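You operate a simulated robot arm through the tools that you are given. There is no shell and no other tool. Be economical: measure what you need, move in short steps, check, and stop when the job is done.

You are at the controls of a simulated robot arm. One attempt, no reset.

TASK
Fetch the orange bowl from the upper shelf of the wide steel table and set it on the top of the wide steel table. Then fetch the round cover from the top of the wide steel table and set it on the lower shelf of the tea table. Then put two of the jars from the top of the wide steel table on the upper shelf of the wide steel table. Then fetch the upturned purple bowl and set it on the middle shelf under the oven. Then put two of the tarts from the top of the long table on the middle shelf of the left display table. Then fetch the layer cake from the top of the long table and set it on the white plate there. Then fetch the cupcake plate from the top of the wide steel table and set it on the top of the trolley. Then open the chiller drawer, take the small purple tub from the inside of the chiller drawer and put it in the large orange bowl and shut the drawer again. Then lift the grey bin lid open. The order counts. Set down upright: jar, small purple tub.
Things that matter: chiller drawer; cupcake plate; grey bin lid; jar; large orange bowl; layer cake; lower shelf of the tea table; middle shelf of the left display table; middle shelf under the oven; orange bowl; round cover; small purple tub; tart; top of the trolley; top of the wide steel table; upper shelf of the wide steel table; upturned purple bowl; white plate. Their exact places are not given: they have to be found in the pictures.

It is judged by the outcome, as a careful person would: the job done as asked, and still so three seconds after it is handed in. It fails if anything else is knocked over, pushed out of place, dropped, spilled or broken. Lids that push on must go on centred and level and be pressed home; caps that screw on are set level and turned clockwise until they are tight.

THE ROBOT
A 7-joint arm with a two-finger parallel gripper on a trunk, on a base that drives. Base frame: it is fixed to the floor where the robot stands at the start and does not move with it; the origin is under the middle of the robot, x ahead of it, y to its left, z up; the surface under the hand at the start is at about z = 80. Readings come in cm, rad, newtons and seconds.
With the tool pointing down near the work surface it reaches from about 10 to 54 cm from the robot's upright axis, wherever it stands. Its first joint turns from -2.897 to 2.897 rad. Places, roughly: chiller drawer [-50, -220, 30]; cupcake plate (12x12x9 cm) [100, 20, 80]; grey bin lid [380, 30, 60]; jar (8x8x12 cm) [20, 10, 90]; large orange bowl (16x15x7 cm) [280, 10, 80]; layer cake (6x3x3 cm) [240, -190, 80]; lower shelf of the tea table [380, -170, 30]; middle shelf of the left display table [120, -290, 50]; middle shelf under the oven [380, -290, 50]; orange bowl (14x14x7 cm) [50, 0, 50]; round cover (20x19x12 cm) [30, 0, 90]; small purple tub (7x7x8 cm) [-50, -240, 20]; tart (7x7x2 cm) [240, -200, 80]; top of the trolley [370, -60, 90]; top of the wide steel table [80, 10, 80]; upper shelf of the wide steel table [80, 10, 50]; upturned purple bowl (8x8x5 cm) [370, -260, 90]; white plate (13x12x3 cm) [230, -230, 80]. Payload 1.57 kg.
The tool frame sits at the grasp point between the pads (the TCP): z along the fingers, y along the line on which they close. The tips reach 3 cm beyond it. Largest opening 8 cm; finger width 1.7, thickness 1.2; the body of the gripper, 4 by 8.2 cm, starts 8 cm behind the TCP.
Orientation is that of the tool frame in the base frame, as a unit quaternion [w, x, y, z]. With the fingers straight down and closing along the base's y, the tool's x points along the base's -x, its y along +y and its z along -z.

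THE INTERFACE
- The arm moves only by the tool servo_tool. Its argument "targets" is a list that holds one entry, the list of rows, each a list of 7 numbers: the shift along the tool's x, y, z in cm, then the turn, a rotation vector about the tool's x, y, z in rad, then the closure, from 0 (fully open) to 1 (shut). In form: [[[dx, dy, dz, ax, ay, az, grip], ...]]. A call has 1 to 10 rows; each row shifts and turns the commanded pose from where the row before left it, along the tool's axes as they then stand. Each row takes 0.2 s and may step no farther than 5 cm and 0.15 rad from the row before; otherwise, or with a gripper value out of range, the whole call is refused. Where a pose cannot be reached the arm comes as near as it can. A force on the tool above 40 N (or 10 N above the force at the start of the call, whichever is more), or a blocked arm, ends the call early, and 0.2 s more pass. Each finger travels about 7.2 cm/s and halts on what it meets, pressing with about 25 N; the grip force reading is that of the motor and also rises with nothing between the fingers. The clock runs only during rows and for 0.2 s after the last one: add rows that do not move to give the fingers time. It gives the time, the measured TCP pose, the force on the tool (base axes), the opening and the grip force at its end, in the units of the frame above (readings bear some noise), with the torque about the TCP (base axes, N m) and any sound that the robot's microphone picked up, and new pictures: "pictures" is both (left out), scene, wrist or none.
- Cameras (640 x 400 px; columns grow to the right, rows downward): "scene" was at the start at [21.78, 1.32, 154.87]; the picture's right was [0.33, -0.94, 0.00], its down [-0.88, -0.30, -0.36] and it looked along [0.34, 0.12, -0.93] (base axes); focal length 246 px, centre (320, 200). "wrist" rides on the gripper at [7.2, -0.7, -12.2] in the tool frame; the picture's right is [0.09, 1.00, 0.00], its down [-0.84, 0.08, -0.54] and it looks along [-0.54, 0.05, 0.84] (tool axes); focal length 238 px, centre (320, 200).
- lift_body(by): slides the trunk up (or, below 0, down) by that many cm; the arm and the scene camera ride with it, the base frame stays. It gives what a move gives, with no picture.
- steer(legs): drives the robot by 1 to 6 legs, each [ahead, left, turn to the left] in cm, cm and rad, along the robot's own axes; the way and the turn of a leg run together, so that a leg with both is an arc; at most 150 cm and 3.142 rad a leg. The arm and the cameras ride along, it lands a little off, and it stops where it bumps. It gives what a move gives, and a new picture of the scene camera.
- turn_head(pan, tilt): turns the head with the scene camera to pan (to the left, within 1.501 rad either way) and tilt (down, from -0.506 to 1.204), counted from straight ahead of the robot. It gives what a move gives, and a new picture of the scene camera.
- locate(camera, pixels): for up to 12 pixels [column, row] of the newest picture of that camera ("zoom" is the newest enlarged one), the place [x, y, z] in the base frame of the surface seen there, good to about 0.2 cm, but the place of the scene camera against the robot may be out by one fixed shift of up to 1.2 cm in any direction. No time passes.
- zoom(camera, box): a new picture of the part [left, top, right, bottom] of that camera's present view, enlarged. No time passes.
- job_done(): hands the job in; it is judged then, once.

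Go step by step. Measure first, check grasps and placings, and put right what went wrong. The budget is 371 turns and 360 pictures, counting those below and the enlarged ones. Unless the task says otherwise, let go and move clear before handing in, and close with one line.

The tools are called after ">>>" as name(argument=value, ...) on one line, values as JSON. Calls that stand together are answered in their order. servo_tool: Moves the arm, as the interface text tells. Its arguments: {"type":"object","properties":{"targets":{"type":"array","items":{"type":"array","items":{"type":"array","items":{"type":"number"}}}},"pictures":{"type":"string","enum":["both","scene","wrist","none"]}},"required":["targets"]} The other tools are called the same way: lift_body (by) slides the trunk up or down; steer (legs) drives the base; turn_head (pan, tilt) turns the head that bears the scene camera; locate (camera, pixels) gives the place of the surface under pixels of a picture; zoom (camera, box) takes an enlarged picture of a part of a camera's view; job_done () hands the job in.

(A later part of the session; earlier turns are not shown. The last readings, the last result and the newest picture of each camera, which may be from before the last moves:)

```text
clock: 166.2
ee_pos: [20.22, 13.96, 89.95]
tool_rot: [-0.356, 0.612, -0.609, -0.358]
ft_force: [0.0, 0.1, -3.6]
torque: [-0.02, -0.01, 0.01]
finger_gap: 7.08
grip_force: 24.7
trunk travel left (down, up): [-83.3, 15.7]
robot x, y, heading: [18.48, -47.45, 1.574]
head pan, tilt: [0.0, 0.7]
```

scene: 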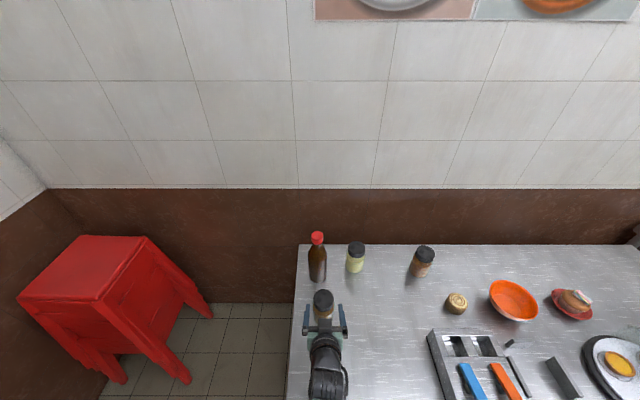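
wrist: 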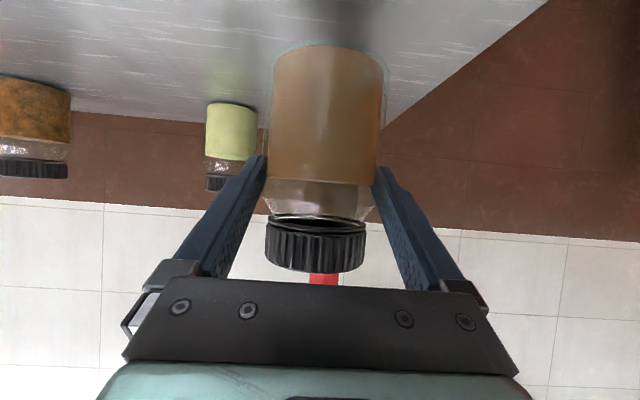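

Lifted cleanly. Back out, shift right, and lower to shelf height.

>>> lift_body(by=4)

>>> steer(legs=[[-54, 0, 0], [0, -13, 0]])

>>> lift_body(by=-34)

>>> turn_head(pan=0, tilt=0.5)

```text
clock: 167.0
ee_pos: [20.11, 14.02, 94.12]
tool_rot: [-0.357, 0.611, -0.609, -0.358]
ft_force: [0.9, 0.1, -4.1]
torque: [-0.05, 0.0, 0.01]
finger_gap: 7.09
grip_force: 24.7
trunk travel left (down, up): [-87.3, 11.7]
robot x, y, heading: [18.93, -47.56, 1.572]
head pan, tilt: [0.0, 0.7]
```

```text
clock: 171.0
ee_pos: [33.55, -40.49, 93.98]
tool_rot: [0.359, -0.607, 0.613, 0.355]
ft_force: [0.2, 0.0, -2.6]
torque: [-0.03, -0.02, -0.02]
finger_gap: 7.06
grip_force: 25.5
trunk travel left (down, up): [-87.3, 11.7]
robot x, y, heading: [31.87, -102.22, 1.566]
head pan, tilt: [0.0, 0.7]
```

scene: 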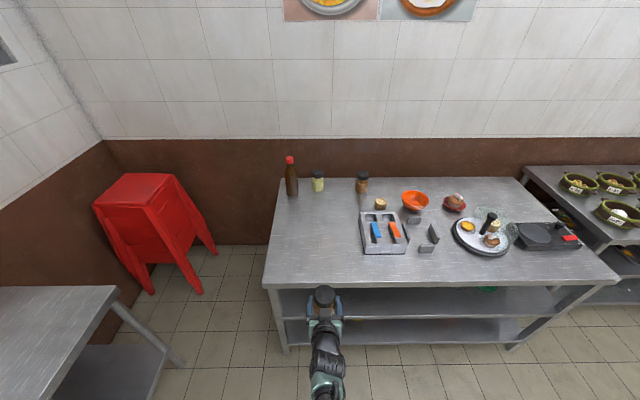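

```text
clock: 174.3
ee_pos: [33.5, -40.46, 60.03]
tool_rot: [0.359, -0.607, 0.613, 0.356]
ft_force: [0.3, -0.4, -2.9]
torque: [-0.01, 0.01, -0.01]
finger_gap: 7.07
grip_force: 25.3
trunk travel left (down, up): [-53.3, 45.7]
robot x, y, heading: [31.13, -101.8, 1.559]
head pan, tilt: [0.0, 0.7]
```

```text
clock: 175.1
ee_pos: [33.53, -40.44, 59.98]
tool_rot: [0.359, -0.607, 0.613, 0.356]
ft_force: [1.0, -0.8, -3.9]
torque: [-0.04, 0.01, 0.01]
finger_gap: 7.07
grip_force: 25.0
trunk travel left (down, up): [-53.3, 45.7]
robot x, y, heading: [31.84, -101.91, 1.557]
head pan, tilt: [0.0, 0.499]
```

scene: 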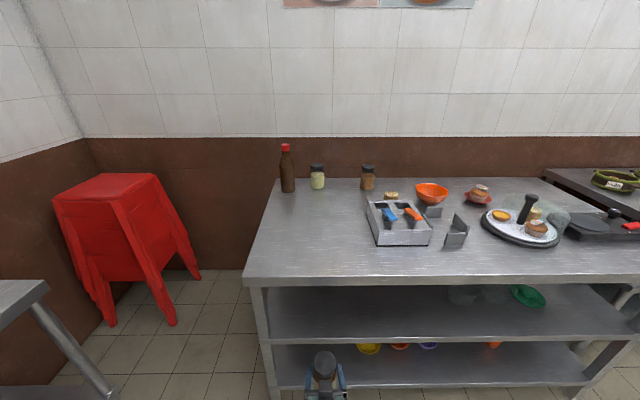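

>>> steer(legs=[[26.5, 0, 0.012]])

>>> servo_tool(targets=[[[0, 0, 0, 0, 0, 0, 1]]], pictures="wrist")

```text
clock: 176.9
ee_pos: [32.79, -14.36, 59.97]
tool_rot: [-0.357, 0.611, -0.61, -0.357]
ft_force: [-0.5, -0.3, -2.9]
torque: [-0.02, -0.03, 0.0]
finger_gap: 7.08
grip_force: 24.6
trunk travel left (down, up): [-53.3, 45.7]
robot x, y, heading: [31.9, -76.25, 1.568]
head pan, tilt: [0.0, 0.499]
```

scene: 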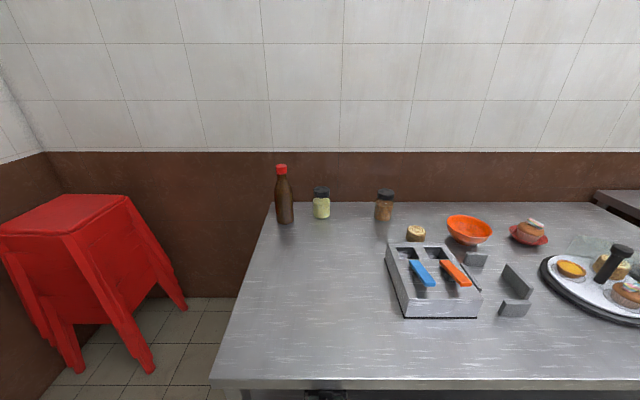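

```text
clock: 177.3
ee_pos: [32.74, -14.35, 59.91]
tool_rot: [-0.356, 0.612, -0.61, -0.357]
ft_force: [0.3, -1.3, -4.1]
torque: [-0.02, 0.02, -0.02]
finger_gap: 7.05
grip_force: 25.1
trunk travel left (down, up): [-53.3, 45.7]
robot x, y, heading: [31.39, -76.18, 1.571]
head pan, tilt: [0.0, 0.499]
```

wrist: 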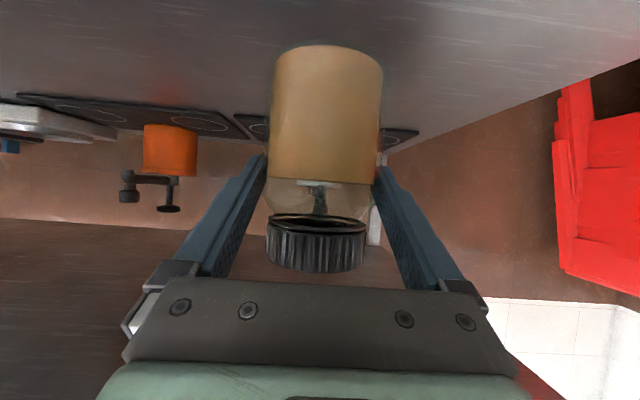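

>>> lift_body(by=-3)

>>> servo_tool(targets=[[[0.2, 0, 0.11, 0, 0, 0, 1], [0.2, 0, 0.11, 0, 0, 0, 1], [0.2, 0, 0.11, 0, 0, 0, 1], [0, 0, 0, 0, 0, 0, 1]]], pictures="none")

```text
clock: 178.1
ee_pos: [32.84, -14.35, 57.08]
tool_rot: [-0.356, 0.612, -0.609, -0.358]
ft_force: [0.3, -0.5, -4.5]
torque: [-0.01, -0.03, 0.02]
finger_gap: 7.04
grip_force: 25.0
trunk travel left (down, up): [-50.3, 48.7]
robot x, y, heading: [31.7, -76.24, 1.57]
head pan, tilt: [0.0, 0.499]
```

```text
clock: 179.1
ee_pos: [32.78, -14.22, 56.28]
tool_rot: [-0.356, 0.612, -0.609, -0.357]
ft_force: [0.0, -1.4, -1.0]
torque: [-0.01, 0.12, 0.05]
finger_gap: 7.04
grip_force: 24.8
trunk travel left (down, up): [-50.3, 48.7]
robot x, y, heading: [31.53, -75.77, 1.571]
head pan, tilt: [0.0, 0.499]
```

Contact. Release and back the hand out horizontally.

>>> servo_tool(targets=[[[0.07, 0, 0.04, 0, 0, 0, 1], [0, 0, 0, 0, 0, 0, 0.5], [0, 0, 0, 0, 0, 0, 0], [0, 0, 0, 0, 0, 0, 0], [1, 0, -1.74, 0, 0, 0, 0], [1.5, 0, -2.6, 0, 0, 0, 0], [1.5, 0, -2.6, 0, 0, 0, 0], [0, 0, 0, 0, 0, 0, 0]]], pictures="wrist")

```text
clock: 180.9
ee_pos: [32.85, -22.25, 56.46]
tool_rot: [-0.356, 0.611, -0.609, -0.358]
ft_force: [0.1, -0.1, 0.2]
torque: [0.03, 0.03, 0.01]
finger_gap: 8.0
grip_force: 0.1
trunk travel left (down, up): [-50.3, 48.7]
robot x, y, heading: [31.27, -75.99, 1.576]
head pan, tilt: [0.0, 0.499]
```

wrist: 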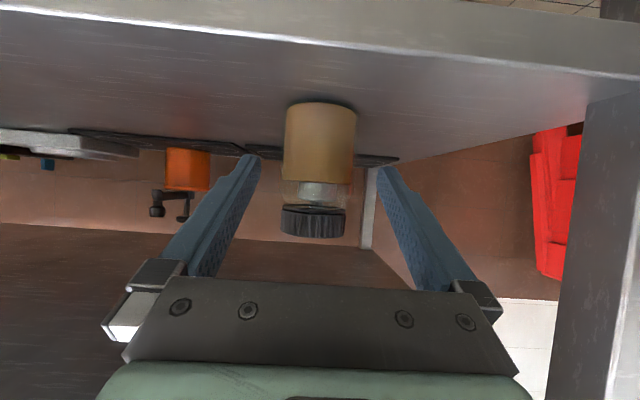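

Jar 1 stands on the shelf. Jar 2 (green, (31.5,33)) is only reachable from the table's end, so I back out, raise the trunk and go around.

>>> steer(legs=[[-17, 0, 0]])

>>> lift_body(by=40)

>>> lift_body(by=8)

>>> servo_tool(targets=[[[-2.6, 0, -4.2, 0, 0, 0, 0], [-2.6, 0, -4.2, 0, 0, 0, 0], [-1, 0, -4.6, 0, 0, 0, 0], [2, 0, -4, 0, 0, 0, 0], [0, 0, 0, 0, 0, 0, 0]]], pictures="none")

>>> steer(legs=[[0, 55, 0], [20, 0, 0], [0, 0, -1.2]])

```text
clock: 182.3
ee_pos: [33.01, -39.18, 56.37]
tool_rot: [-0.357, 0.61, -0.61, -0.358]
ft_force: [-0.4, 0.4, 0.0]
torque: [-0.02, 0.01, -0.05]
finger_gap: 8.01
grip_force: 0.2
trunk travel left (down, up): [-50.3, 48.7]
robot x, y, heading: [31.78, -92.67, 1.574]
head pan, tilt: [0.0, 0.499]
```

scene: 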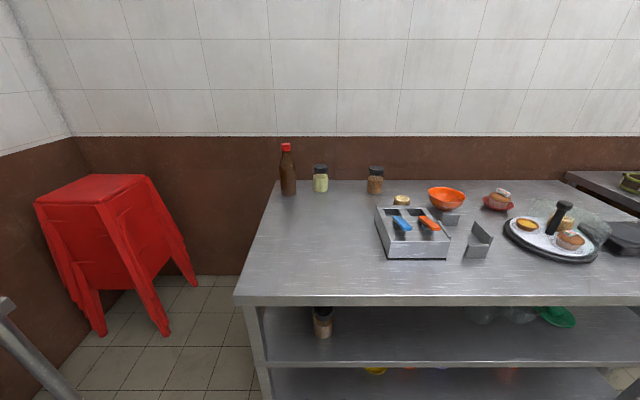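

```text
clock: 186.2
ee_pos: [32.95, -39.11, 96.28]
tool_rot: [-0.357, 0.611, -0.609, -0.358]
ft_force: [0.0, -0.4, 0.5]
torque: [-0.01, 0.0, 0.0]
finger_gap: 7.97
grip_force: 0.1
trunk travel left (down, up): [-90.3, 8.7]
robot x, y, heading: [31.7, -93.03, 1.574]
head pan, tilt: [0.0, 0.499]
```

```text
clock: 187.3
ee_pos: [33.08, -39.1, 104.32]
tool_rot: [-0.357, 0.61, -0.61, -0.357]
ft_force: [0.7, 0.5, 0.2]
torque: [0.02, -0.03, 0.0]
finger_gap: 7.99
grip_force: 0.0
trunk travel left (down, up): [-98.3, 0.7]
robot x, y, heading: [31.99, -92.98, 1.572]
head pan, tilt: [0.0, 0.499]
```

```text
clock: 188.5
ee_pos: [32.99, -52.09, 116.41]
tool_rot: [-0.356, 0.611, -0.61, -0.357]
ft_force: [-0.7, -0.3, -1.0]
torque: [-0.03, -0.01, 0.04]
finger_gap: 8.03
grip_force: 0.1
trunk travel left (down, up): [-98.3, 0.7]
robot x, y, heading: [31.84, -93.1, 1.572]
head pan, tilt: [0.0, 0.499]
```

```text
clock: 195.9
ee_pos: [13.45, -59.41, 116.54]
tool_rot: [0.495, -0.167, 0.847, 0.097]
ft_force: [0.1, -0.7, 0.1]
torque: [0.0, -0.01, 0.02]
finger_gap: 8.0
grip_force: 0.1
trunk travel left (down, up): [-98.3, 0.7]
robot x, y, heading: [-24.93, -73.37, 0.388]
head pan, tilt: [0.0, 0.499]
```

scene: 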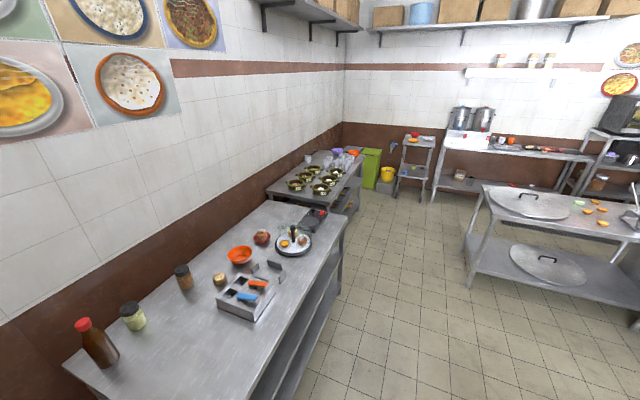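

>>> steer(legs=[[20, 49, 0], [22, 3.4, 0], [0, 0, 0.47]])

>>> turn_head(pan=0, tilt=1.0)

```text
clock: 201.7
ee_pos: [21.92, 20.99, 116.5]
tool_rot: [0.459, -0.359, 0.785, 0.21]
ft_force: [0.0, 0.5, -0.4]
torque: [0.04, 0.04, -0.03]
finger_gap: 8.02
grip_force: 0.0
trunk travel left (down, up): [-98.3, 0.7]
robot x, y, heading: [-5.64, -8.91, 0.854]
head pan, tilt: [0.0, 0.499]
```

scene: 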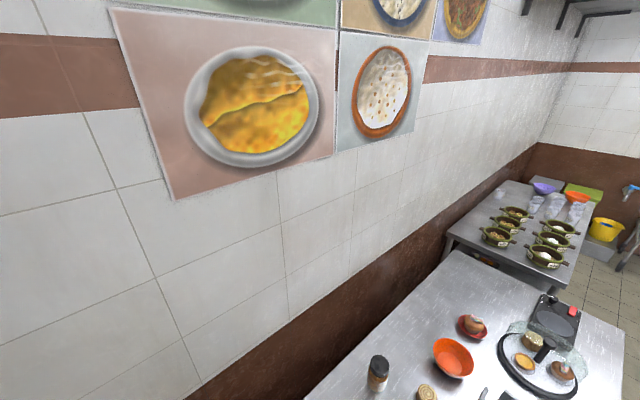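

```text
clock: 202.6
ee_pos: [22.02, 21.03, 116.53]
tool_rot: [0.46, -0.358, 0.785, 0.21]
ft_force: [-1.0, -0.3, 0.5]
torque: [0.0, 0.02, -0.01]
finger_gap: 7.99
grip_force: 0.0
trunk travel left (down, up): [-98.3, 0.7]
robot x, y, heading: [-5.81, -8.57, 0.857]
head pan, tilt: [0.0, 1.0]
```

scene: 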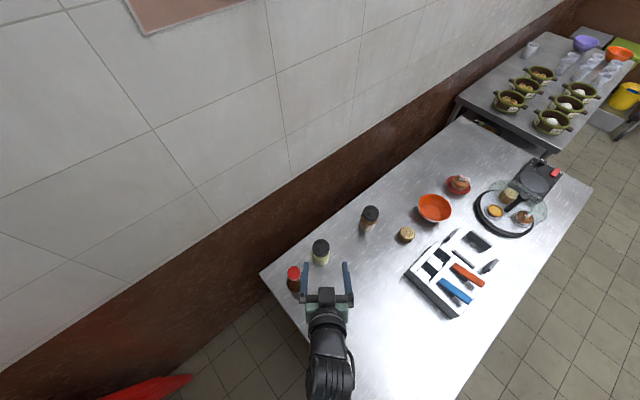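

I yaw the tool left so the hand clears the bottle, then move above the green jar.

>>> servo_tool(targets=[[[0, 0, 0, -0.096, 0, -0.054, 0], [0, 0, 0, -0.096, 0, -0.054, 0], [0, 0, 0, -0.096, 0, -0.054, 0], [-1.5, -1.4, 2.67, 0, 0, 0, 0], [-1.5, -1.4, 2.67, 0, 0, 0, 0], [-1.5, -1.4, 2.67, 0, 0, 0, 0], [0, 0, 0, 0, 0, 0, 0]]])

```text
clock: 204.2
ee_pos: [29.14, 27.94, 116.36]
tool_rot: [0.419, -0.482, 0.716, 0.283]
ft_force: [0.1, -0.3, -0.2]
torque: [-0.03, 0.0, -0.01]
finger_gap: 7.99
grip_force: 0.0
trunk travel left (down, up): [-98.3, 0.7]
robot x, y, heading: [-5.57, -8.54, 0.861]
head pan, tilt: [0.0, 1.0]
```

scene: 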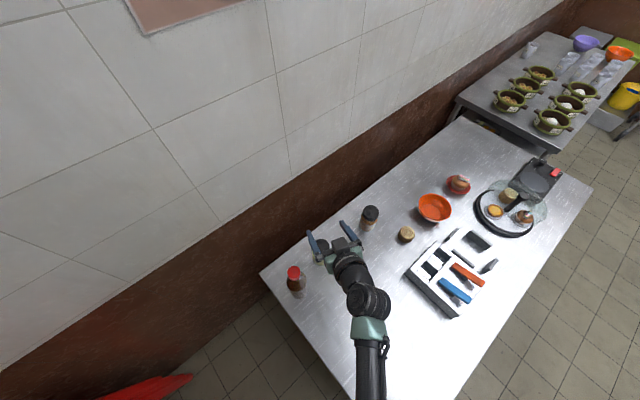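
wrist: 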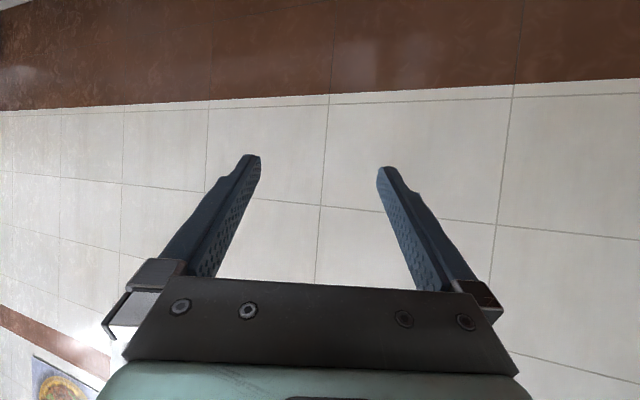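

>>> servo_tool(targets=[[[3.75, 0, 2.1, 0, 0, 0, 0], [3.75, 0, 2.1, 0, 0, 0, 0], [3.75, 0, 2.1, 0, 0, 0, 0], [3.75, 0, 2.1, 0, 0, 0, 0], [0, 0, 0, 0, 0, 0, 0]]])

```text
clock: 205.4
ee_pos: [29.44, 27.92, 99.47]
tool_rot: [0.42, -0.482, 0.715, 0.282]
ft_force: [0.7, -0.3, -0.3]
torque: [0.02, 0.0, -0.02]
finger_gap: 8.01
grip_force: 0.0
trunk travel left (down, up): [-98.3, 0.7]
robot x, y, heading: [-5.33, -8.77, 0.851]
head pan, tilt: [0.0, 1.0]
```

scene: 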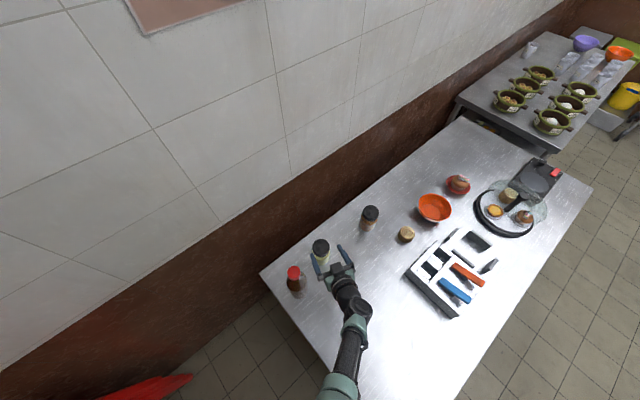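
wrist: 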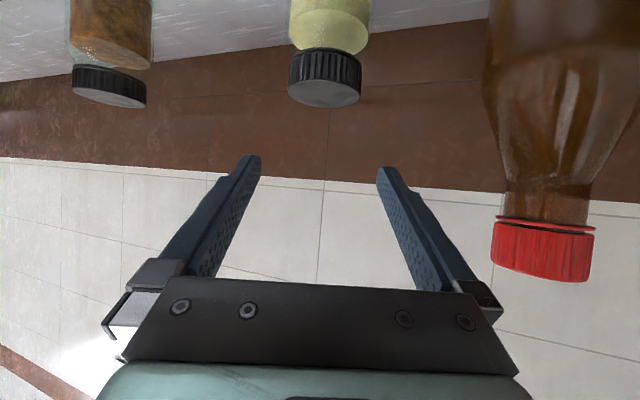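

>>> locate(camera="wrist", pixels=[[325, 70], [291, 68], [359, 70], [327, 97], [330, 25], [292, 25], [368, 25], [545, 240], [500, 100]])

```text
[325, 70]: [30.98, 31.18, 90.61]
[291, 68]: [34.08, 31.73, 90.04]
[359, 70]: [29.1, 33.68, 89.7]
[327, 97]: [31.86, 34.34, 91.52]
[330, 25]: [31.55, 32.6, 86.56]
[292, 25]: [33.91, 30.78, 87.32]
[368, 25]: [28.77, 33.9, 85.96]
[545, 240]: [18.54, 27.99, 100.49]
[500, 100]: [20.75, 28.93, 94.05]
```

Alignment is good (lateral error ~0.1 cm). Move forward 6 cm, then straight down around the jar.

>>> servo_tool(targets=[[[-1.52, -0.08, 2.7, 0, 0, 0, 0], [-1.52, -0.08, 2.7, 0, 0, 0, 0], [2, 0, 1.1, 0, 0, 0, 0], [2, 0, 1.1, 0, 0, 0, 0], [0, 0, 0, 0, 0, 0, 0]]], pictures="wrist")

```text
clock: 206.6
ee_pos: [31.86, 33.82, 99.38]
tool_rot: [0.419, -0.482, 0.715, 0.282]
ft_force: [-1.4, 0.0, 0.0]
torque: [0.01, 0.02, 0.0]
finger_gap: 8.01
grip_force: 0.1
out of reach, approached as far as the arm can: row 3, 4
trunk travel left (down, up): [-98.3, 0.7]
robot x, y, heading: [-5.48, -8.68, 0.857]
head pan, tilt: [0.0, 1.0]
```

wrist: 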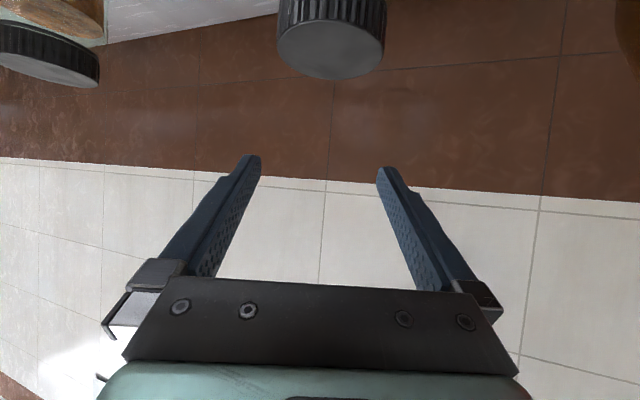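

Reach limit downward; lower the trunk instead.

>>> lift_body(by=-8)

>>> servo_tool(targets=[[[0, 0, 0, 0, 0, 0, 0]]], pictures="wrist")

```text
clock: 207.8
ee_pos: [31.75, 33.58, 91.36]
tool_rot: [0.419, -0.483, 0.715, 0.283]
ft_force: [0.1, -1.1, 0.4]
torque: [-0.01, 0.01, 0.01]
finger_gap: 8.01
grip_force: 0.1
trunk travel left (down, up): [-90.3, 8.7]
robot x, y, heading: [-5.45, -8.77, 0.853]
head pan, tilt: [0.0, 1.0]
```

```text
clock: 208.2
ee_pos: [31.79, 33.72, 91.35]
tool_rot: [0.419, -0.483, 0.715, 0.283]
ft_force: [-0.1, 0.6, -0.5]
torque: [-0.02, 0.0, 0.01]
finger_gap: 8.01
grip_force: 0.0
trunk travel left (down, up): [-90.3, 8.7]
robot x, y, heading: [-5.76, -9.33, 0.857]
head pan, tilt: [0.0, 1.0]
```

wrist: 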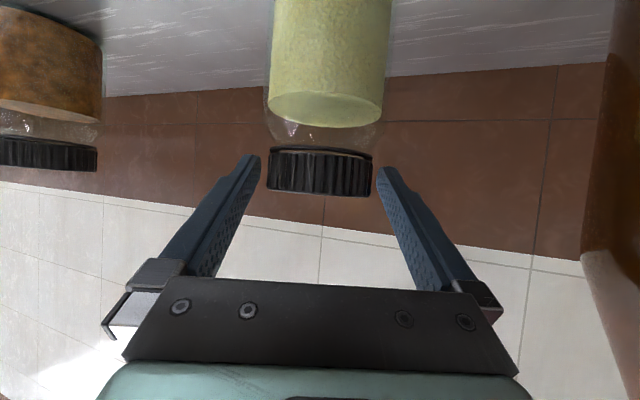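

>>> lift_body(by=-4)

>>> servo_tool(targets=[[[0, 0, 0, 0, 0, 0, 0.15], [0, 0, 0, 0, 0, 0, 0.3], [0, 0, 0, 0, 0, 0, 0.5], [0, 0, 0, 0, 0, 0, 0.7], [0, 0, 0, 0, 0, 0, 1]]], pictures="wrist")

```text
clock: 209.0
ee_pos: [31.91, 33.7, 87.31]
tool_rot: [0.418, -0.483, 0.716, 0.283]
ft_force: [-0.8, 0.4, 0.0]
torque: [0.01, -0.01, -0.02]
finger_gap: 7.96
grip_force: 0.1
trunk travel left (down, up): [-86.3, 12.7]
robot x, y, heading: [-5.6, -8.8, 0.856]
head pan, tilt: [0.0, 1.0]
```

```text
clock: 210.2
ee_pos: [31.77, 33.69, 87.29]
tool_rot: [0.419, -0.482, 0.716, 0.283]
ft_force: [1.6, -1.0, 1.7]
torque: [0.0, 0.0, 0.01]
finger_gap: 7.09
grip_force: 25.6
trunk travel left (down, up): [-86.3, 12.7]
robot x, y, heading: [-5.8, -8.83, 0.855]
head pan, tilt: [0.0, 1.0]
```

wrist: 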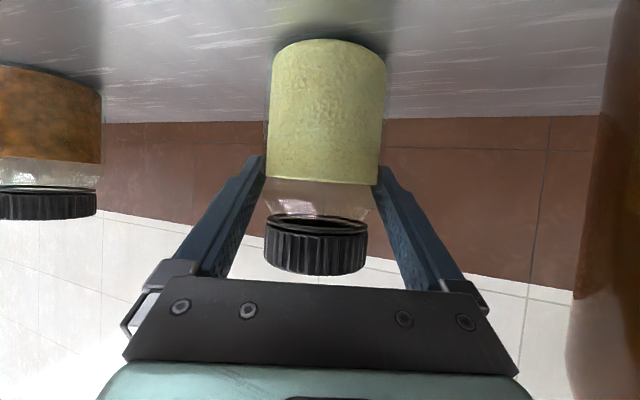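

Gripped (7.1). Lift by trunk, check, then draw the hand back along its axis away from the bottle.

>>> lift_body(by=12)

>>> servo_tool(targets=[[[1.96, 0, -3.49, 0, 0, 0, 1], [1.96, 0, -3.49, 0, 0, 0, 1], [1.96, 0, -3.49, 0, 0, 0, 1], [1.96, 0, -3.49, 0, 0, 0, 1], [1.96, 0, -3.49, 0, 0, 0, 1], [0, 0, 0, 0, 0, 0, 1]]])

```text
clock: 211.7
ee_pos: [31.88, 33.72, 99.33]
tool_rot: [0.418, -0.483, 0.716, 0.282]
ft_force: [0.1, -0.5, -3.7]
torque: [0.0, 0.04, 0.01]
finger_gap: 7.11
grip_force: 24.7
trunk travel left (down, up): [-98.3, 0.7]
robot x, y, heading: [-5.87, -8.76, 0.855]
head pan, tilt: [0.0, 1.0]
```

```text
clock: 213.1
ee_pos: [24.16, 15.21, 99.09]
tool_rot: [0.419, -0.483, 0.715, 0.284]
ft_force: [-0.5, 0.2, -4.9]
torque: [-0.02, 0.03, 0.01]
finger_gap: 7.08
grip_force: 25.1
trunk travel left (down, up): [-98.3, 0.7]
robot x, y, heading: [-5.62, -8.41, 0.855]
head pan, tilt: [0.0, 1.0]
```

scene: 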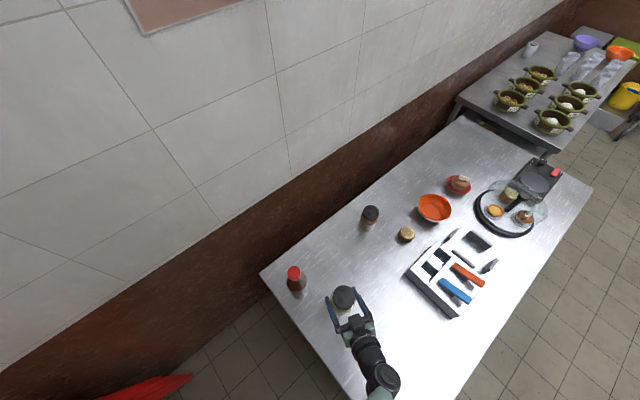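
wrist: 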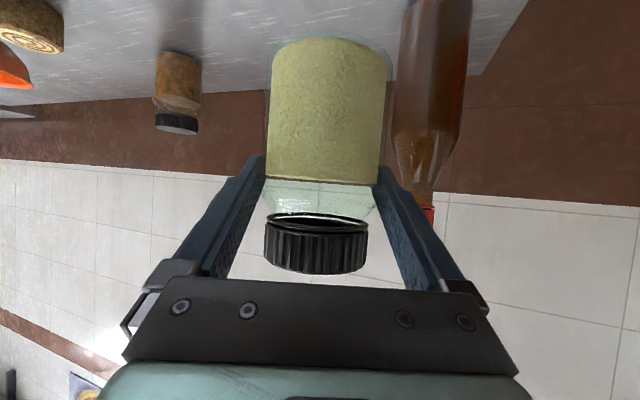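

>>> steer(legs=[[0, 0, -0.47], [-22, -3.4, 0], [-21, -50, 0], [0, 0, 1.187]])

>>> servo_tool(targets=[[[0, 1.5, 0, 0.096, 0, 0.054, 1], [0, 1.5, 0, 0.096, 0, 0.054, 1], [0, 1.5, 0, 0.096, 0, 0.054, 1], [0, 0, 0, 0, 0, 0, 1]]], pictures="none")

```text
clock: 221.8
ee_pos: [-19.52, -34.63, 99.1]
tool_rot: [-0.296, 0.699, -0.507, -0.408]
ft_force: [0.3, 0.5, -3.5]
torque: [0.01, 0.02, 0.0]
finger_gap: 7.07
grip_force: 24.7
trunk travel left (down, up): [-98.3, 0.7]
robot x, y, heading: [-27.02, -72.31, 1.548]
head pan, tilt: [0.0, 1.0]
```

scene: 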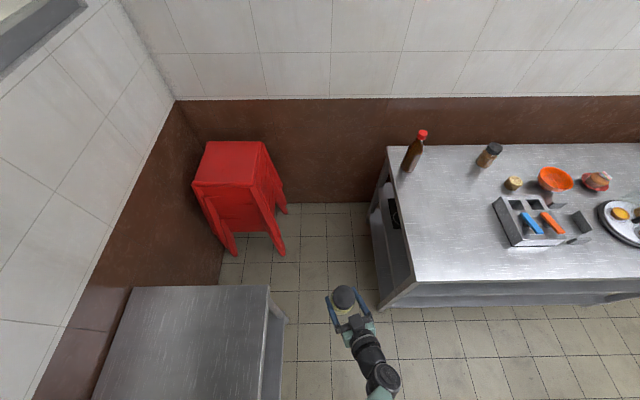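

```text
clock: 222.8
ee_pos: [-24.01, -35.55, 99.07]
tool_rot: [0.36, -0.605, 0.616, 0.353]
ft_force: [0.5, 0.1, -3.8]
torque: [-0.02, 0.01, 0.0]
finger_gap: 7.1
grip_force: 24.7
trunk travel left (down, up): [-98.3, 0.7]
robot x, y, heading: [-26.79, -72.38, 1.552]
head pan, tilt: [0.0, 1.0]
```

>>> steer(legs=[[0, -73, 0.02], [-32, 0, 0]])

>>> servo_tool(targets=[[[-1.96, 0, 3.49, 0, 0, 0, 1], [-1.96, 0, 3.49, 0, 0, 0, 1], [-1.96, 0, 3.49, 0, 0, 0, 1], [-1.96, 0, 3.49, 0, 0, 0, 1], [-1.96, 0, 3.49, 0, 0, 0, 1], [0, 0, 0, 0, 0, 0, 1]]], pictures="none")

>>> lift_body(by=-39)

>>> turn_head(pan=0, tilt=0.6)

```text
clock: 228.5
ee_pos: [47.7, -68.66, 98.92]
tool_rot: [0.36, -0.606, 0.615, 0.354]
ft_force: [1.3, 0.9, -3.1]
torque: [0.0, 0.01, -0.01]
finger_gap: 7.09
grip_force: 25.4
trunk travel left (down, up): [-98.3, 0.7]
robot x, y, heading: [44.61, -105.07, 1.559]
head pan, tilt: [0.0, 1.0]
```

scene: 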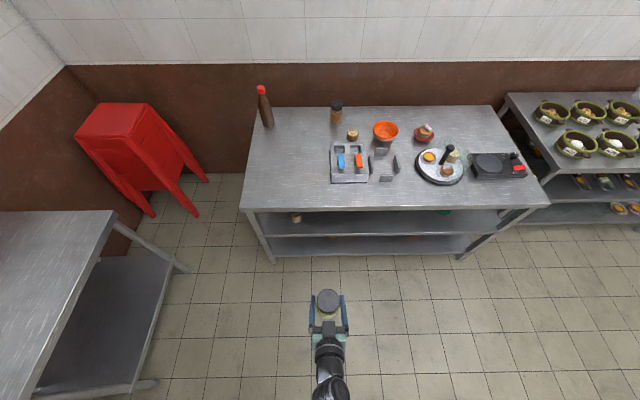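

```text
clock: 229.9
ee_pos: [49.48, -50.38, 99.11]
tool_rot: [-0.369, 0.611, -0.61, -0.345]
ft_force: [0.1, -0.3, -3.6]
torque: [-0.02, -0.02, -0.05]
finger_gap: 7.07
grip_force: 24.7
out of reach, approached as far as the arm can: row 4, 5
trunk travel left (down, up): [-98.3, 0.7]
robot x, y, heading: [44.47, -105.47, 1.556]
head pan, tilt: [0.0, 1.0]
```

```text
clock: 233.6
ee_pos: [49.59, -50.37, 60.17]
tool_rot: [0.369, -0.61, 0.61, 0.345]
ft_force: [0.0, -0.6, -4.1]
torque: [-0.03, 0.01, 0.01]
finger_gap: 7.11
grip_force: 25.0
trunk travel left (down, up): [-59.3, 39.7]
robot x, y, heading: [44.79, -105.33, 1.552]
head pan, tilt: [0.0, 1.0]
```

```text
clock: 234.5
ee_pos: [49.59, -50.36, 60.09]
tool_rot: [0.368, -0.61, 0.611, 0.345]
ft_force: [-1.0, 0.2, -4.4]
torque: [0.0, 0.0, -0.01]
finger_gap: 7.11
grip_force: 24.5
trunk travel left (down, up): [-59.3, 39.7]
robot x, y, heading: [44.64, -105.39, 1.556]
head pan, tilt: [0.0, 0.6]
```

scene: 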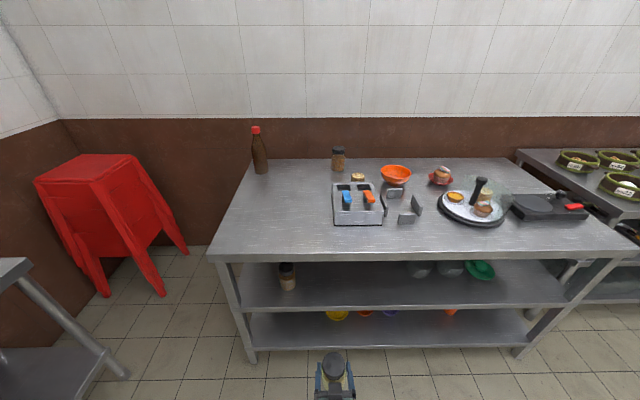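

The hand's a touch rolled from the reach limit; retract slightly to restore level, then drive in.

>>> servo_tool(targets=[[[1.47, 0, -2.62, 0, 0, 0, 1], [0, 0, 0, 0, 0, 0, 1]]], pictures="none")

```text
clock: 235.1
ee_pos: [49.55, -53.48, 60.08]
tool_rot: [-0.369, 0.611, -0.61, -0.345]
ft_force: [0.7, 0.2, -3.4]
torque: [-0.03, -0.02, 0.0]
finger_gap: 7.11
grip_force: 24.9
trunk travel left (down, up): [-59.3, 39.7]
robot x, y, heading: [44.71, -105.29, 1.553]
head pan, tilt: [0.0, 0.6]
```

>>> servo_tool(targets=[[[0, 0, 0, 0, 0, 0.033, 1], [0, 0, 0, 0, 0, 0, 1]]], pictures="none")

>>> steer(legs=[[39.5, 0, 0.01]])

>>> servo_tool(targets=[[[0, 0, 0, 0, 0, 0, 1]]], pictures="wrist")

```text
clock: 235.7
ee_pos: [49.6, -53.53, 60.09]
tool_rot: [0.364, -0.599, 0.621, 0.351]
ft_force: [-0.3, -0.2, -4.2]
torque: [-0.01, -0.02, 0.01]
finger_gap: 7.11
grip_force: 25.1
trunk travel left (down, up): [-59.3, 39.7]
robot x, y, heading: [44.94, -105.5, 1.554]
head pan, tilt: [0.0, 0.6]
```

```text
clock: 238.2
ee_pos: [49.24, -13.39, 60.01]
tool_rot: [0.36, -0.605, 0.616, 0.353]
ft_force: [-0.1, 0.0, -2.7]
torque: [0.01, 0.02, -0.03]
finger_gap: 7.12
grip_force: 24.8
trunk travel left (down, up): [-59.3, 39.7]
robot x, y, heading: [45.36, -65.34, 1.568]
head pan, tilt: [0.0, 0.6]
```

scene: 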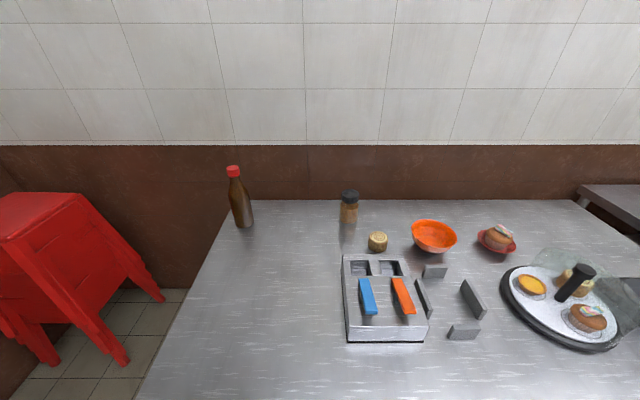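

```text
clock: 238.6
ee_pos: [49.36, -13.45, 60.09]
tool_rot: [0.36, -0.604, 0.617, 0.353]
ft_force: [-1.0, -0.4, -2.9]
torque: [-0.02, 0.0, -0.01]
finger_gap: 7.1
grip_force: 24.9
trunk travel left (down, up): [-59.3, 39.7]
robot x, y, heading: [45.19, -65.58, 1.571]
head pan, tilt: [0.0, 0.6]
```

wrist: 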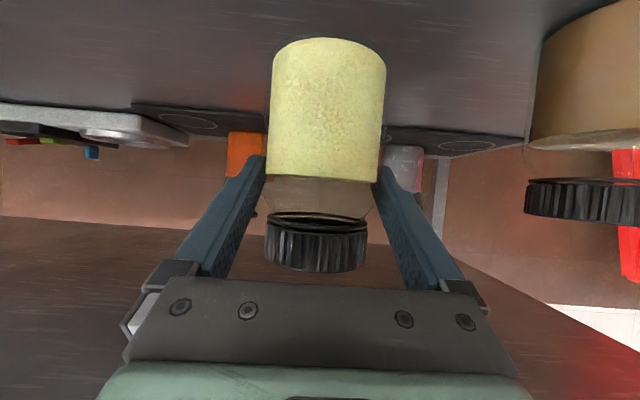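

Good clearance to jar 1. Lower and release.

>>> lift_body(by=-3.2)

>>> servo_tool(targets=[[[0.18, 0, 0.1, 0, 0, 0, 1], [0.18, 0, 0.1, 0, 0, 0, 1], [0.13, 0, 0.07, 0, 0, 0, 1], [0, 0, 0, 0, 0, 0, 1]]], pictures="none")

```text
clock: 239.4
ee_pos: [49.29, -13.45, 56.89]
tool_rot: [0.361, -0.604, 0.616, 0.353]
ft_force: [-0.3, -0.1, -2.9]
torque: [0.01, 0.02, 0.01]
finger_gap: 7.08
grip_force: 25.0
trunk travel left (down, up): [-56.1, 42.9]
robot x, y, heading: [45.19, -65.58, 1.57]
head pan, tilt: [0.0, 0.6]
```

```text
clock: 240.4
ee_pos: [49.29, -13.44, 56.53]
tool_rot: [0.362, -0.603, 0.615, 0.356]
ft_force: [1.9, -1.4, 7.6]
torque: [-0.48, -0.08, 0.09]
finger_gap: 7.12
grip_force: 25.2
trunk travel left (down, up): [-56.1, 42.9]
robot x, y, heading: [45.22, -65.58, 1.568]
head pan, tilt: [0.0, 0.6]
```

>>> servo_tool(targets=[[[-0.1, 0, -0.06, 0, 0, 0, 1], [0, 0, 0, 0, 0, 0, 0.5], [0, 0, 0, 0, 0, 0, 0], [0, 0, 0, 0, 0, 0, 0], [1, 0, -1.74, 0, 0, 0, 0], [1.5, 0, -2.6, 0, 0, 0, 0], [1.5, 0, -2.6, 0, 0, 0, 0], [1.5, 0, -2.6, 0, 0, 0, 0], [0, 0, 0, 0, 0, 0, 0]]], pictures="wrist")

>>> steer(legs=[[-32, 0, 0]])

```text
clock: 242.4
ee_pos: [49.18, -24.37, 56.35]
tool_rot: [0.361, -0.604, 0.616, 0.354]
ft_force: [-0.3, 0.5, 0.5]
torque: [0.0, -0.01, 0.0]
finger_gap: 8.01
grip_force: 0.1
trunk travel left (down, up): [-56.1, 42.9]
robot x, y, heading: [45.14, -65.2, 1.564]
head pan, tilt: [0.0, 0.6]
```

wrist: 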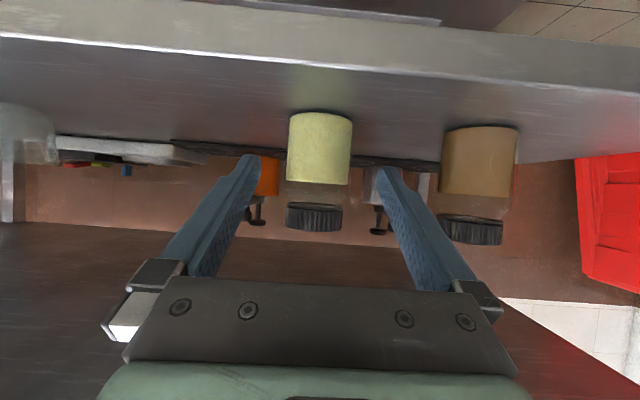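

```text
clock: 244.5
ee_pos: [49.0, -55.8, 56.33]
tool_rot: [0.36, -0.605, 0.615, 0.355]
ft_force: [-0.4, 0.6, -0.3]
torque: [-0.01, -0.01, -0.04]
finger_gap: 7.98
grip_force: 0.0
trunk travel left (down, up): [-56.1, 42.9]
robot x, y, heading: [45.24, -96.76, 1.572]
head pan, tilt: [0.0, 0.6]
```

scene: 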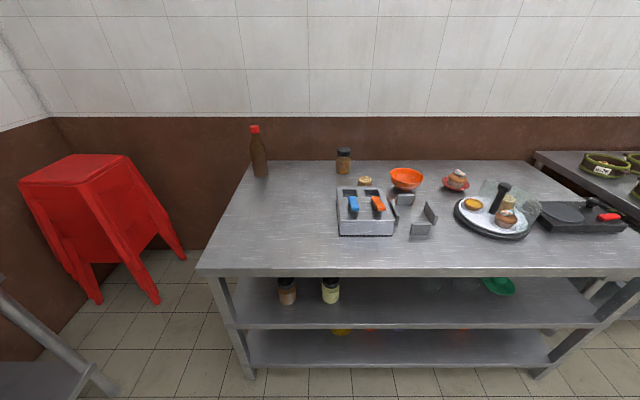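

Both jars stand on the shelf. Now to the oven rack for the purple bowl.

>>> lift_body(by=36)

>>> steer(legs=[[-6, 0, 0], [0, 0, -1.571], [130, 0, 0], [113, 0, 0], [0, -80, 0], [0, -76, 0]])

>>> turn_head(pan=-0.1, tilt=0.6)

```text
clock: 248.0
ee_pos: [48.97, -55.78, 92.39]
tool_rot: [0.36, -0.605, 0.616, 0.354]
ft_force: [-0.2, -0.1, 0.7]
torque: [0.01, 0.04, 0.01]
finger_gap: 8.01
grip_force: 0.0
trunk travel left (down, up): [-92.1, 6.9]
robot x, y, heading: [45.32, -97.11, 1.569]
head pan, tilt: [0.0, 0.6]
```

```text
clock: 272.1
ee_pos: [325.01, -274.47, 92.3]
tool_rot: [0.505, 0.022, 0.863, -0.013]
ft_force: [1.0, -0.2, 1.0]
torque: [-0.04, -0.03, -0.01]
finger_gap: 8.0
grip_force: 0.0
trunk travel left (down, up): [-92.1, 6.9]
robot x, y, heading: [284.02, -269.1, -0.036]
head pan, tilt: [0.0, 0.6]
```

scene: 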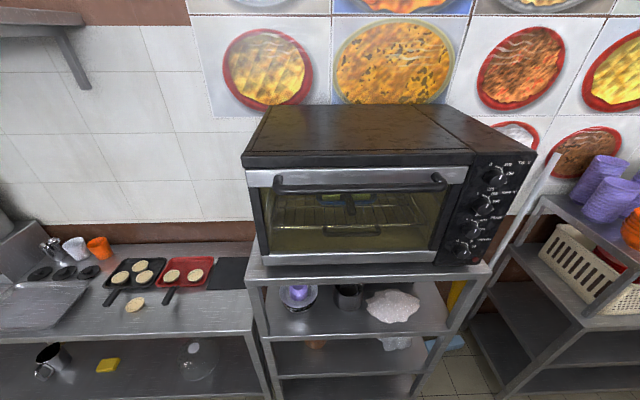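

```text
clock: 272.8
ee_pos: [324.95, -274.53, 92.35]
tool_rot: [0.505, 0.022, 0.863, -0.013]
ft_force: [-0.8, -0.4, 0.7]
torque: [0.01, 0.02, 0.0]
finger_gap: 7.99
grip_force: 0.0
trunk travel left (down, up): [-92.1, 6.9]
robot x, y, heading: [283.97, -269.39, -0.035]
head pan, tilt: [-0.099, 0.6]
```

scene: 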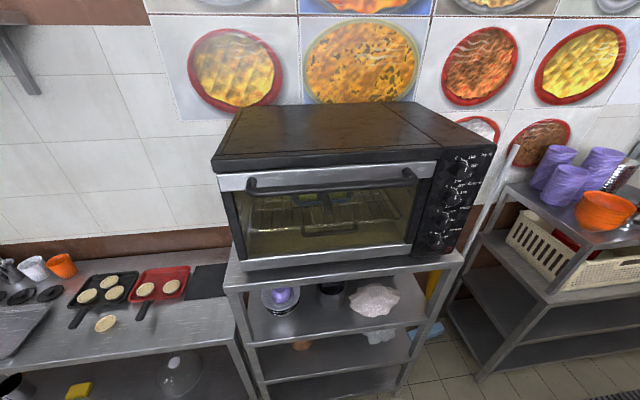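

>>> lift_body(by=-36)

>>> steer(legs=[[0, 4, 0.036]])

>>> turn_head(pan=0.0, tilt=0.45)

```text
clock: 276.3
ee_pos: [325.03, -274.48, 56.28]
tool_rot: [0.506, 0.021, 0.862, -0.012]
ft_force: [0.5, 0.4, -0.1]
torque: [0.01, -0.02, 0.0]
finger_gap: 8.0
grip_force: 0.0
trunk travel left (down, up): [-56.1, 42.9]
robot x, y, heading: [283.95, -269.03, -0.035]
head pan, tilt: [-0.099, 0.6]
```

```text
clock: 277.2
ee_pos: [325.29, -268.81, 56.22]
tool_rot: [0.505, 0.006, 0.863, -0.005]
ft_force: [-0.3, -0.5, -0.1]
torque: [-0.02, 0.0, -0.03]
finger_gap: 8.01
grip_force: 0.1
trunk travel left (down, up): [-56.1, 42.9]
robot x, y, heading: [284.09, -265.45, 0.003]
head pan, tilt: [-0.099, 0.6]
```

scene: 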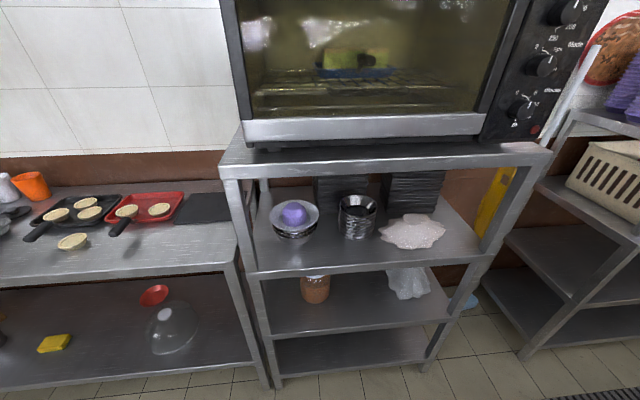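

```text
clock: 277.9
ee_pos: [325.35, -268.96, 56.46]
tool_rot: [0.505, 0.006, 0.863, -0.003]
ft_force: [0.0, -0.3, -0.9]
torque: [0.04, 0.0, -0.03]
finger_gap: 8.0
grip_force: 0.1
trunk travel left (down, up): [-56.1, 42.9]
robot x, y, heading: [284.12, -265.13, 0.006]
head pan, tilt: [0.0, 0.45]
```

scene: 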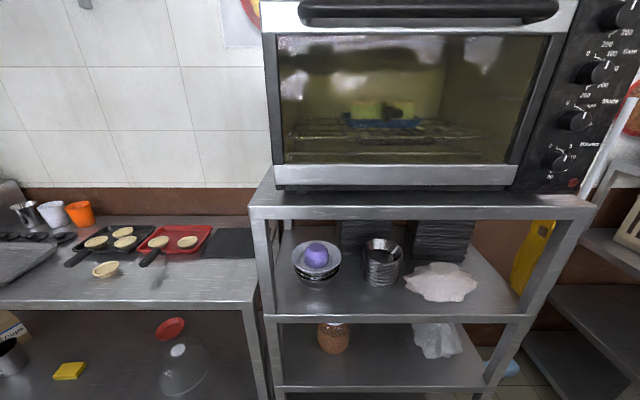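

>>> zoom(camera="scene", box=[250, 190, 490, 340])

>>> locate(camera="scene", pixels=[[317, 244], [317, 256], [317, 266], [305, 255], [328, 255], [292, 258], [340, 260], [317, 275], [320, 305], [320, 207], [333, 340], [390, 360]])

```text
2.67 times, centred on (370, 265) of scene
```

zoom: 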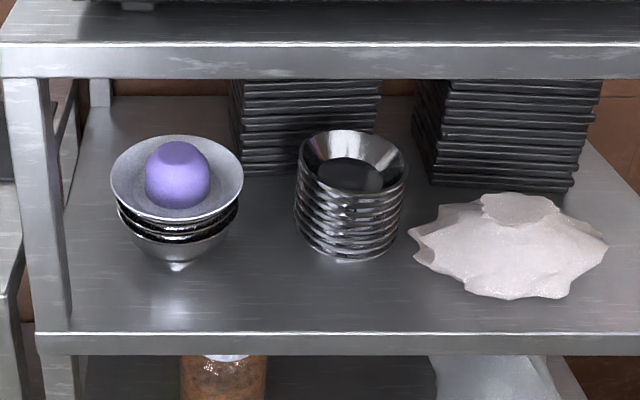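

```text
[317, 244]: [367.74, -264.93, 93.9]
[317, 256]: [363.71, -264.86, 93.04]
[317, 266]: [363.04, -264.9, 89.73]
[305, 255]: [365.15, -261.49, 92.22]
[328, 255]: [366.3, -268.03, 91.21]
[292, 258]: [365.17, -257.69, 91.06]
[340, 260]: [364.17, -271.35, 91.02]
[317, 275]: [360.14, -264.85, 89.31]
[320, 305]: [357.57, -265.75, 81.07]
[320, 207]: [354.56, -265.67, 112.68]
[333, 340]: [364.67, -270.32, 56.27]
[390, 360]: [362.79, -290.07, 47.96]
```

>>> locate(camera="scene", pixels=[[320, 218], [320, 209], [320, 322], [270, 300], [275, 225], [383, 255], [362, 265], [403, 265], [320, 380], [420, 340]])

>>> lift_body(by=40)

>>> steer(legs=[[18, 4, 0]])

>>> servo_tool(targets=[[[0, 0, 0, 0, 0, 0, 0]]], pictures="wrist")

```text
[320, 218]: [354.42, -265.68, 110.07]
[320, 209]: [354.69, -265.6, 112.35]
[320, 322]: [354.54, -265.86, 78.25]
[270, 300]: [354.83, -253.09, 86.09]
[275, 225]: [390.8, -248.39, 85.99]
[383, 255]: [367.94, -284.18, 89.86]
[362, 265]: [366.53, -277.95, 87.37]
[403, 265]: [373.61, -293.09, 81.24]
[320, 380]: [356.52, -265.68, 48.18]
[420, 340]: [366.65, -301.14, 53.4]
```

```text
clock: 281.7
ee_pos: [325.36, -268.86, 96.27]
tool_rot: [0.505, 0.006, 0.863, -0.003]
ft_force: [0.9, 1.3, 0.2]
torque: [0.02, -0.04, 0.02]
finger_gap: 8.03
grip_force: 0.0
trunk travel left (down, up): [-96.1, 2.9]
robot x, y, heading: [284.55, -265.41, -0.001]
head pan, tilt: [0.0, 0.45]
```

```text
clock: 283.3
ee_pos: [343.87, -264.85, 96.39]
tool_rot: [0.505, 0.005, 0.863, -0.003]
ft_force: [-0.3, -0.4, 0.7]
torque: [0.01, 0.04, 0.02]
finger_gap: 8.01
grip_force: 0.2
trunk travel left (down, up): [-96.1, 2.9]
robot x, y, heading: [302.71, -261.3, 0.006]
head pan, tilt: [0.0, 0.45]
```

scene: 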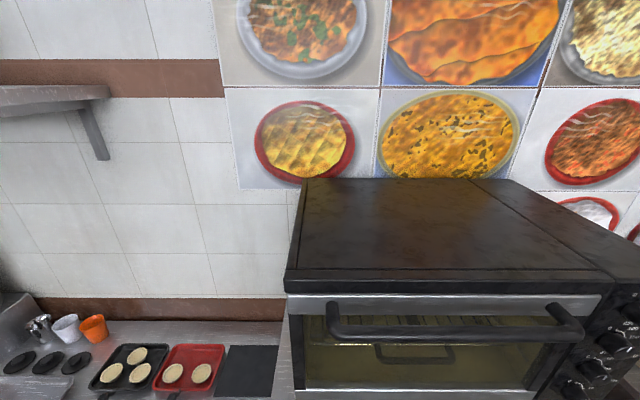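

```text
clock: 283.7
ee_pos: [343.85, -264.94, 96.31]
tool_rot: [0.506, 0.005, 0.863, -0.003]
ft_force: [0.6, 0.2, -0.5]
torque: [-0.05, 0.0, -0.02]
finger_gap: 7.99
grip_force: 0.1
trunk travel left (down, up): [-96.1, 2.9]
robot x, y, heading: [302.81, -261.56, 0.005]
head pan, tilt: [0.0, 0.45]
```

wrist: 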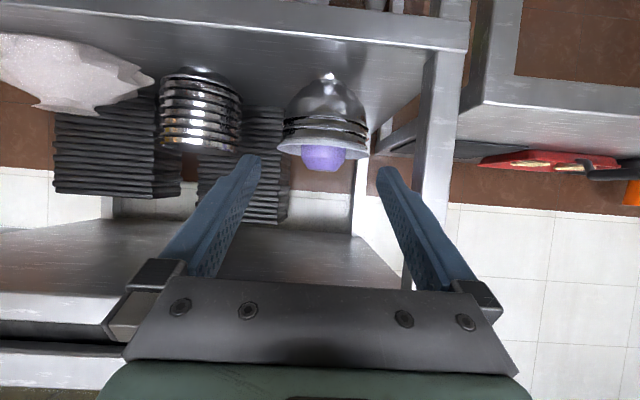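

>>> zoom(camera="wrist", box=[260, 60, 390, 190])

>>> locate(camera="wrist", pixels=[[302, 158], [343, 158], [322, 152], [322, 164], [322, 170], [280, 147], [367, 150], [322, 142]])

```text
3.08 times, centred on (325, 125) of wrist
```

zoom: 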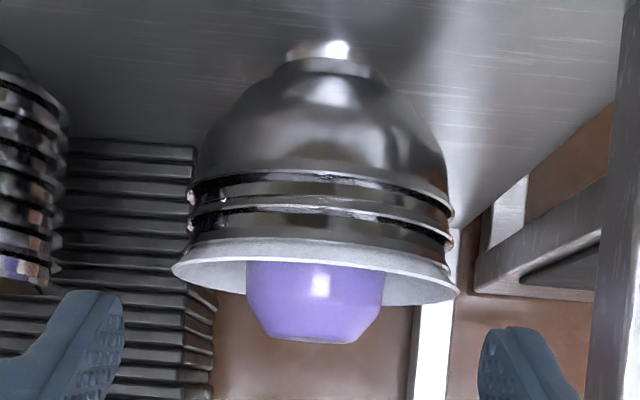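

```text
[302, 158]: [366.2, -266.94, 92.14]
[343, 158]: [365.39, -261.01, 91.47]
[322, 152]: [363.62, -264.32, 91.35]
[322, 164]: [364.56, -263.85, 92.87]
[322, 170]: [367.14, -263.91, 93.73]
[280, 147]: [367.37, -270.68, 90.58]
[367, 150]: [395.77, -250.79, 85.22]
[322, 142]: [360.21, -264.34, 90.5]
```

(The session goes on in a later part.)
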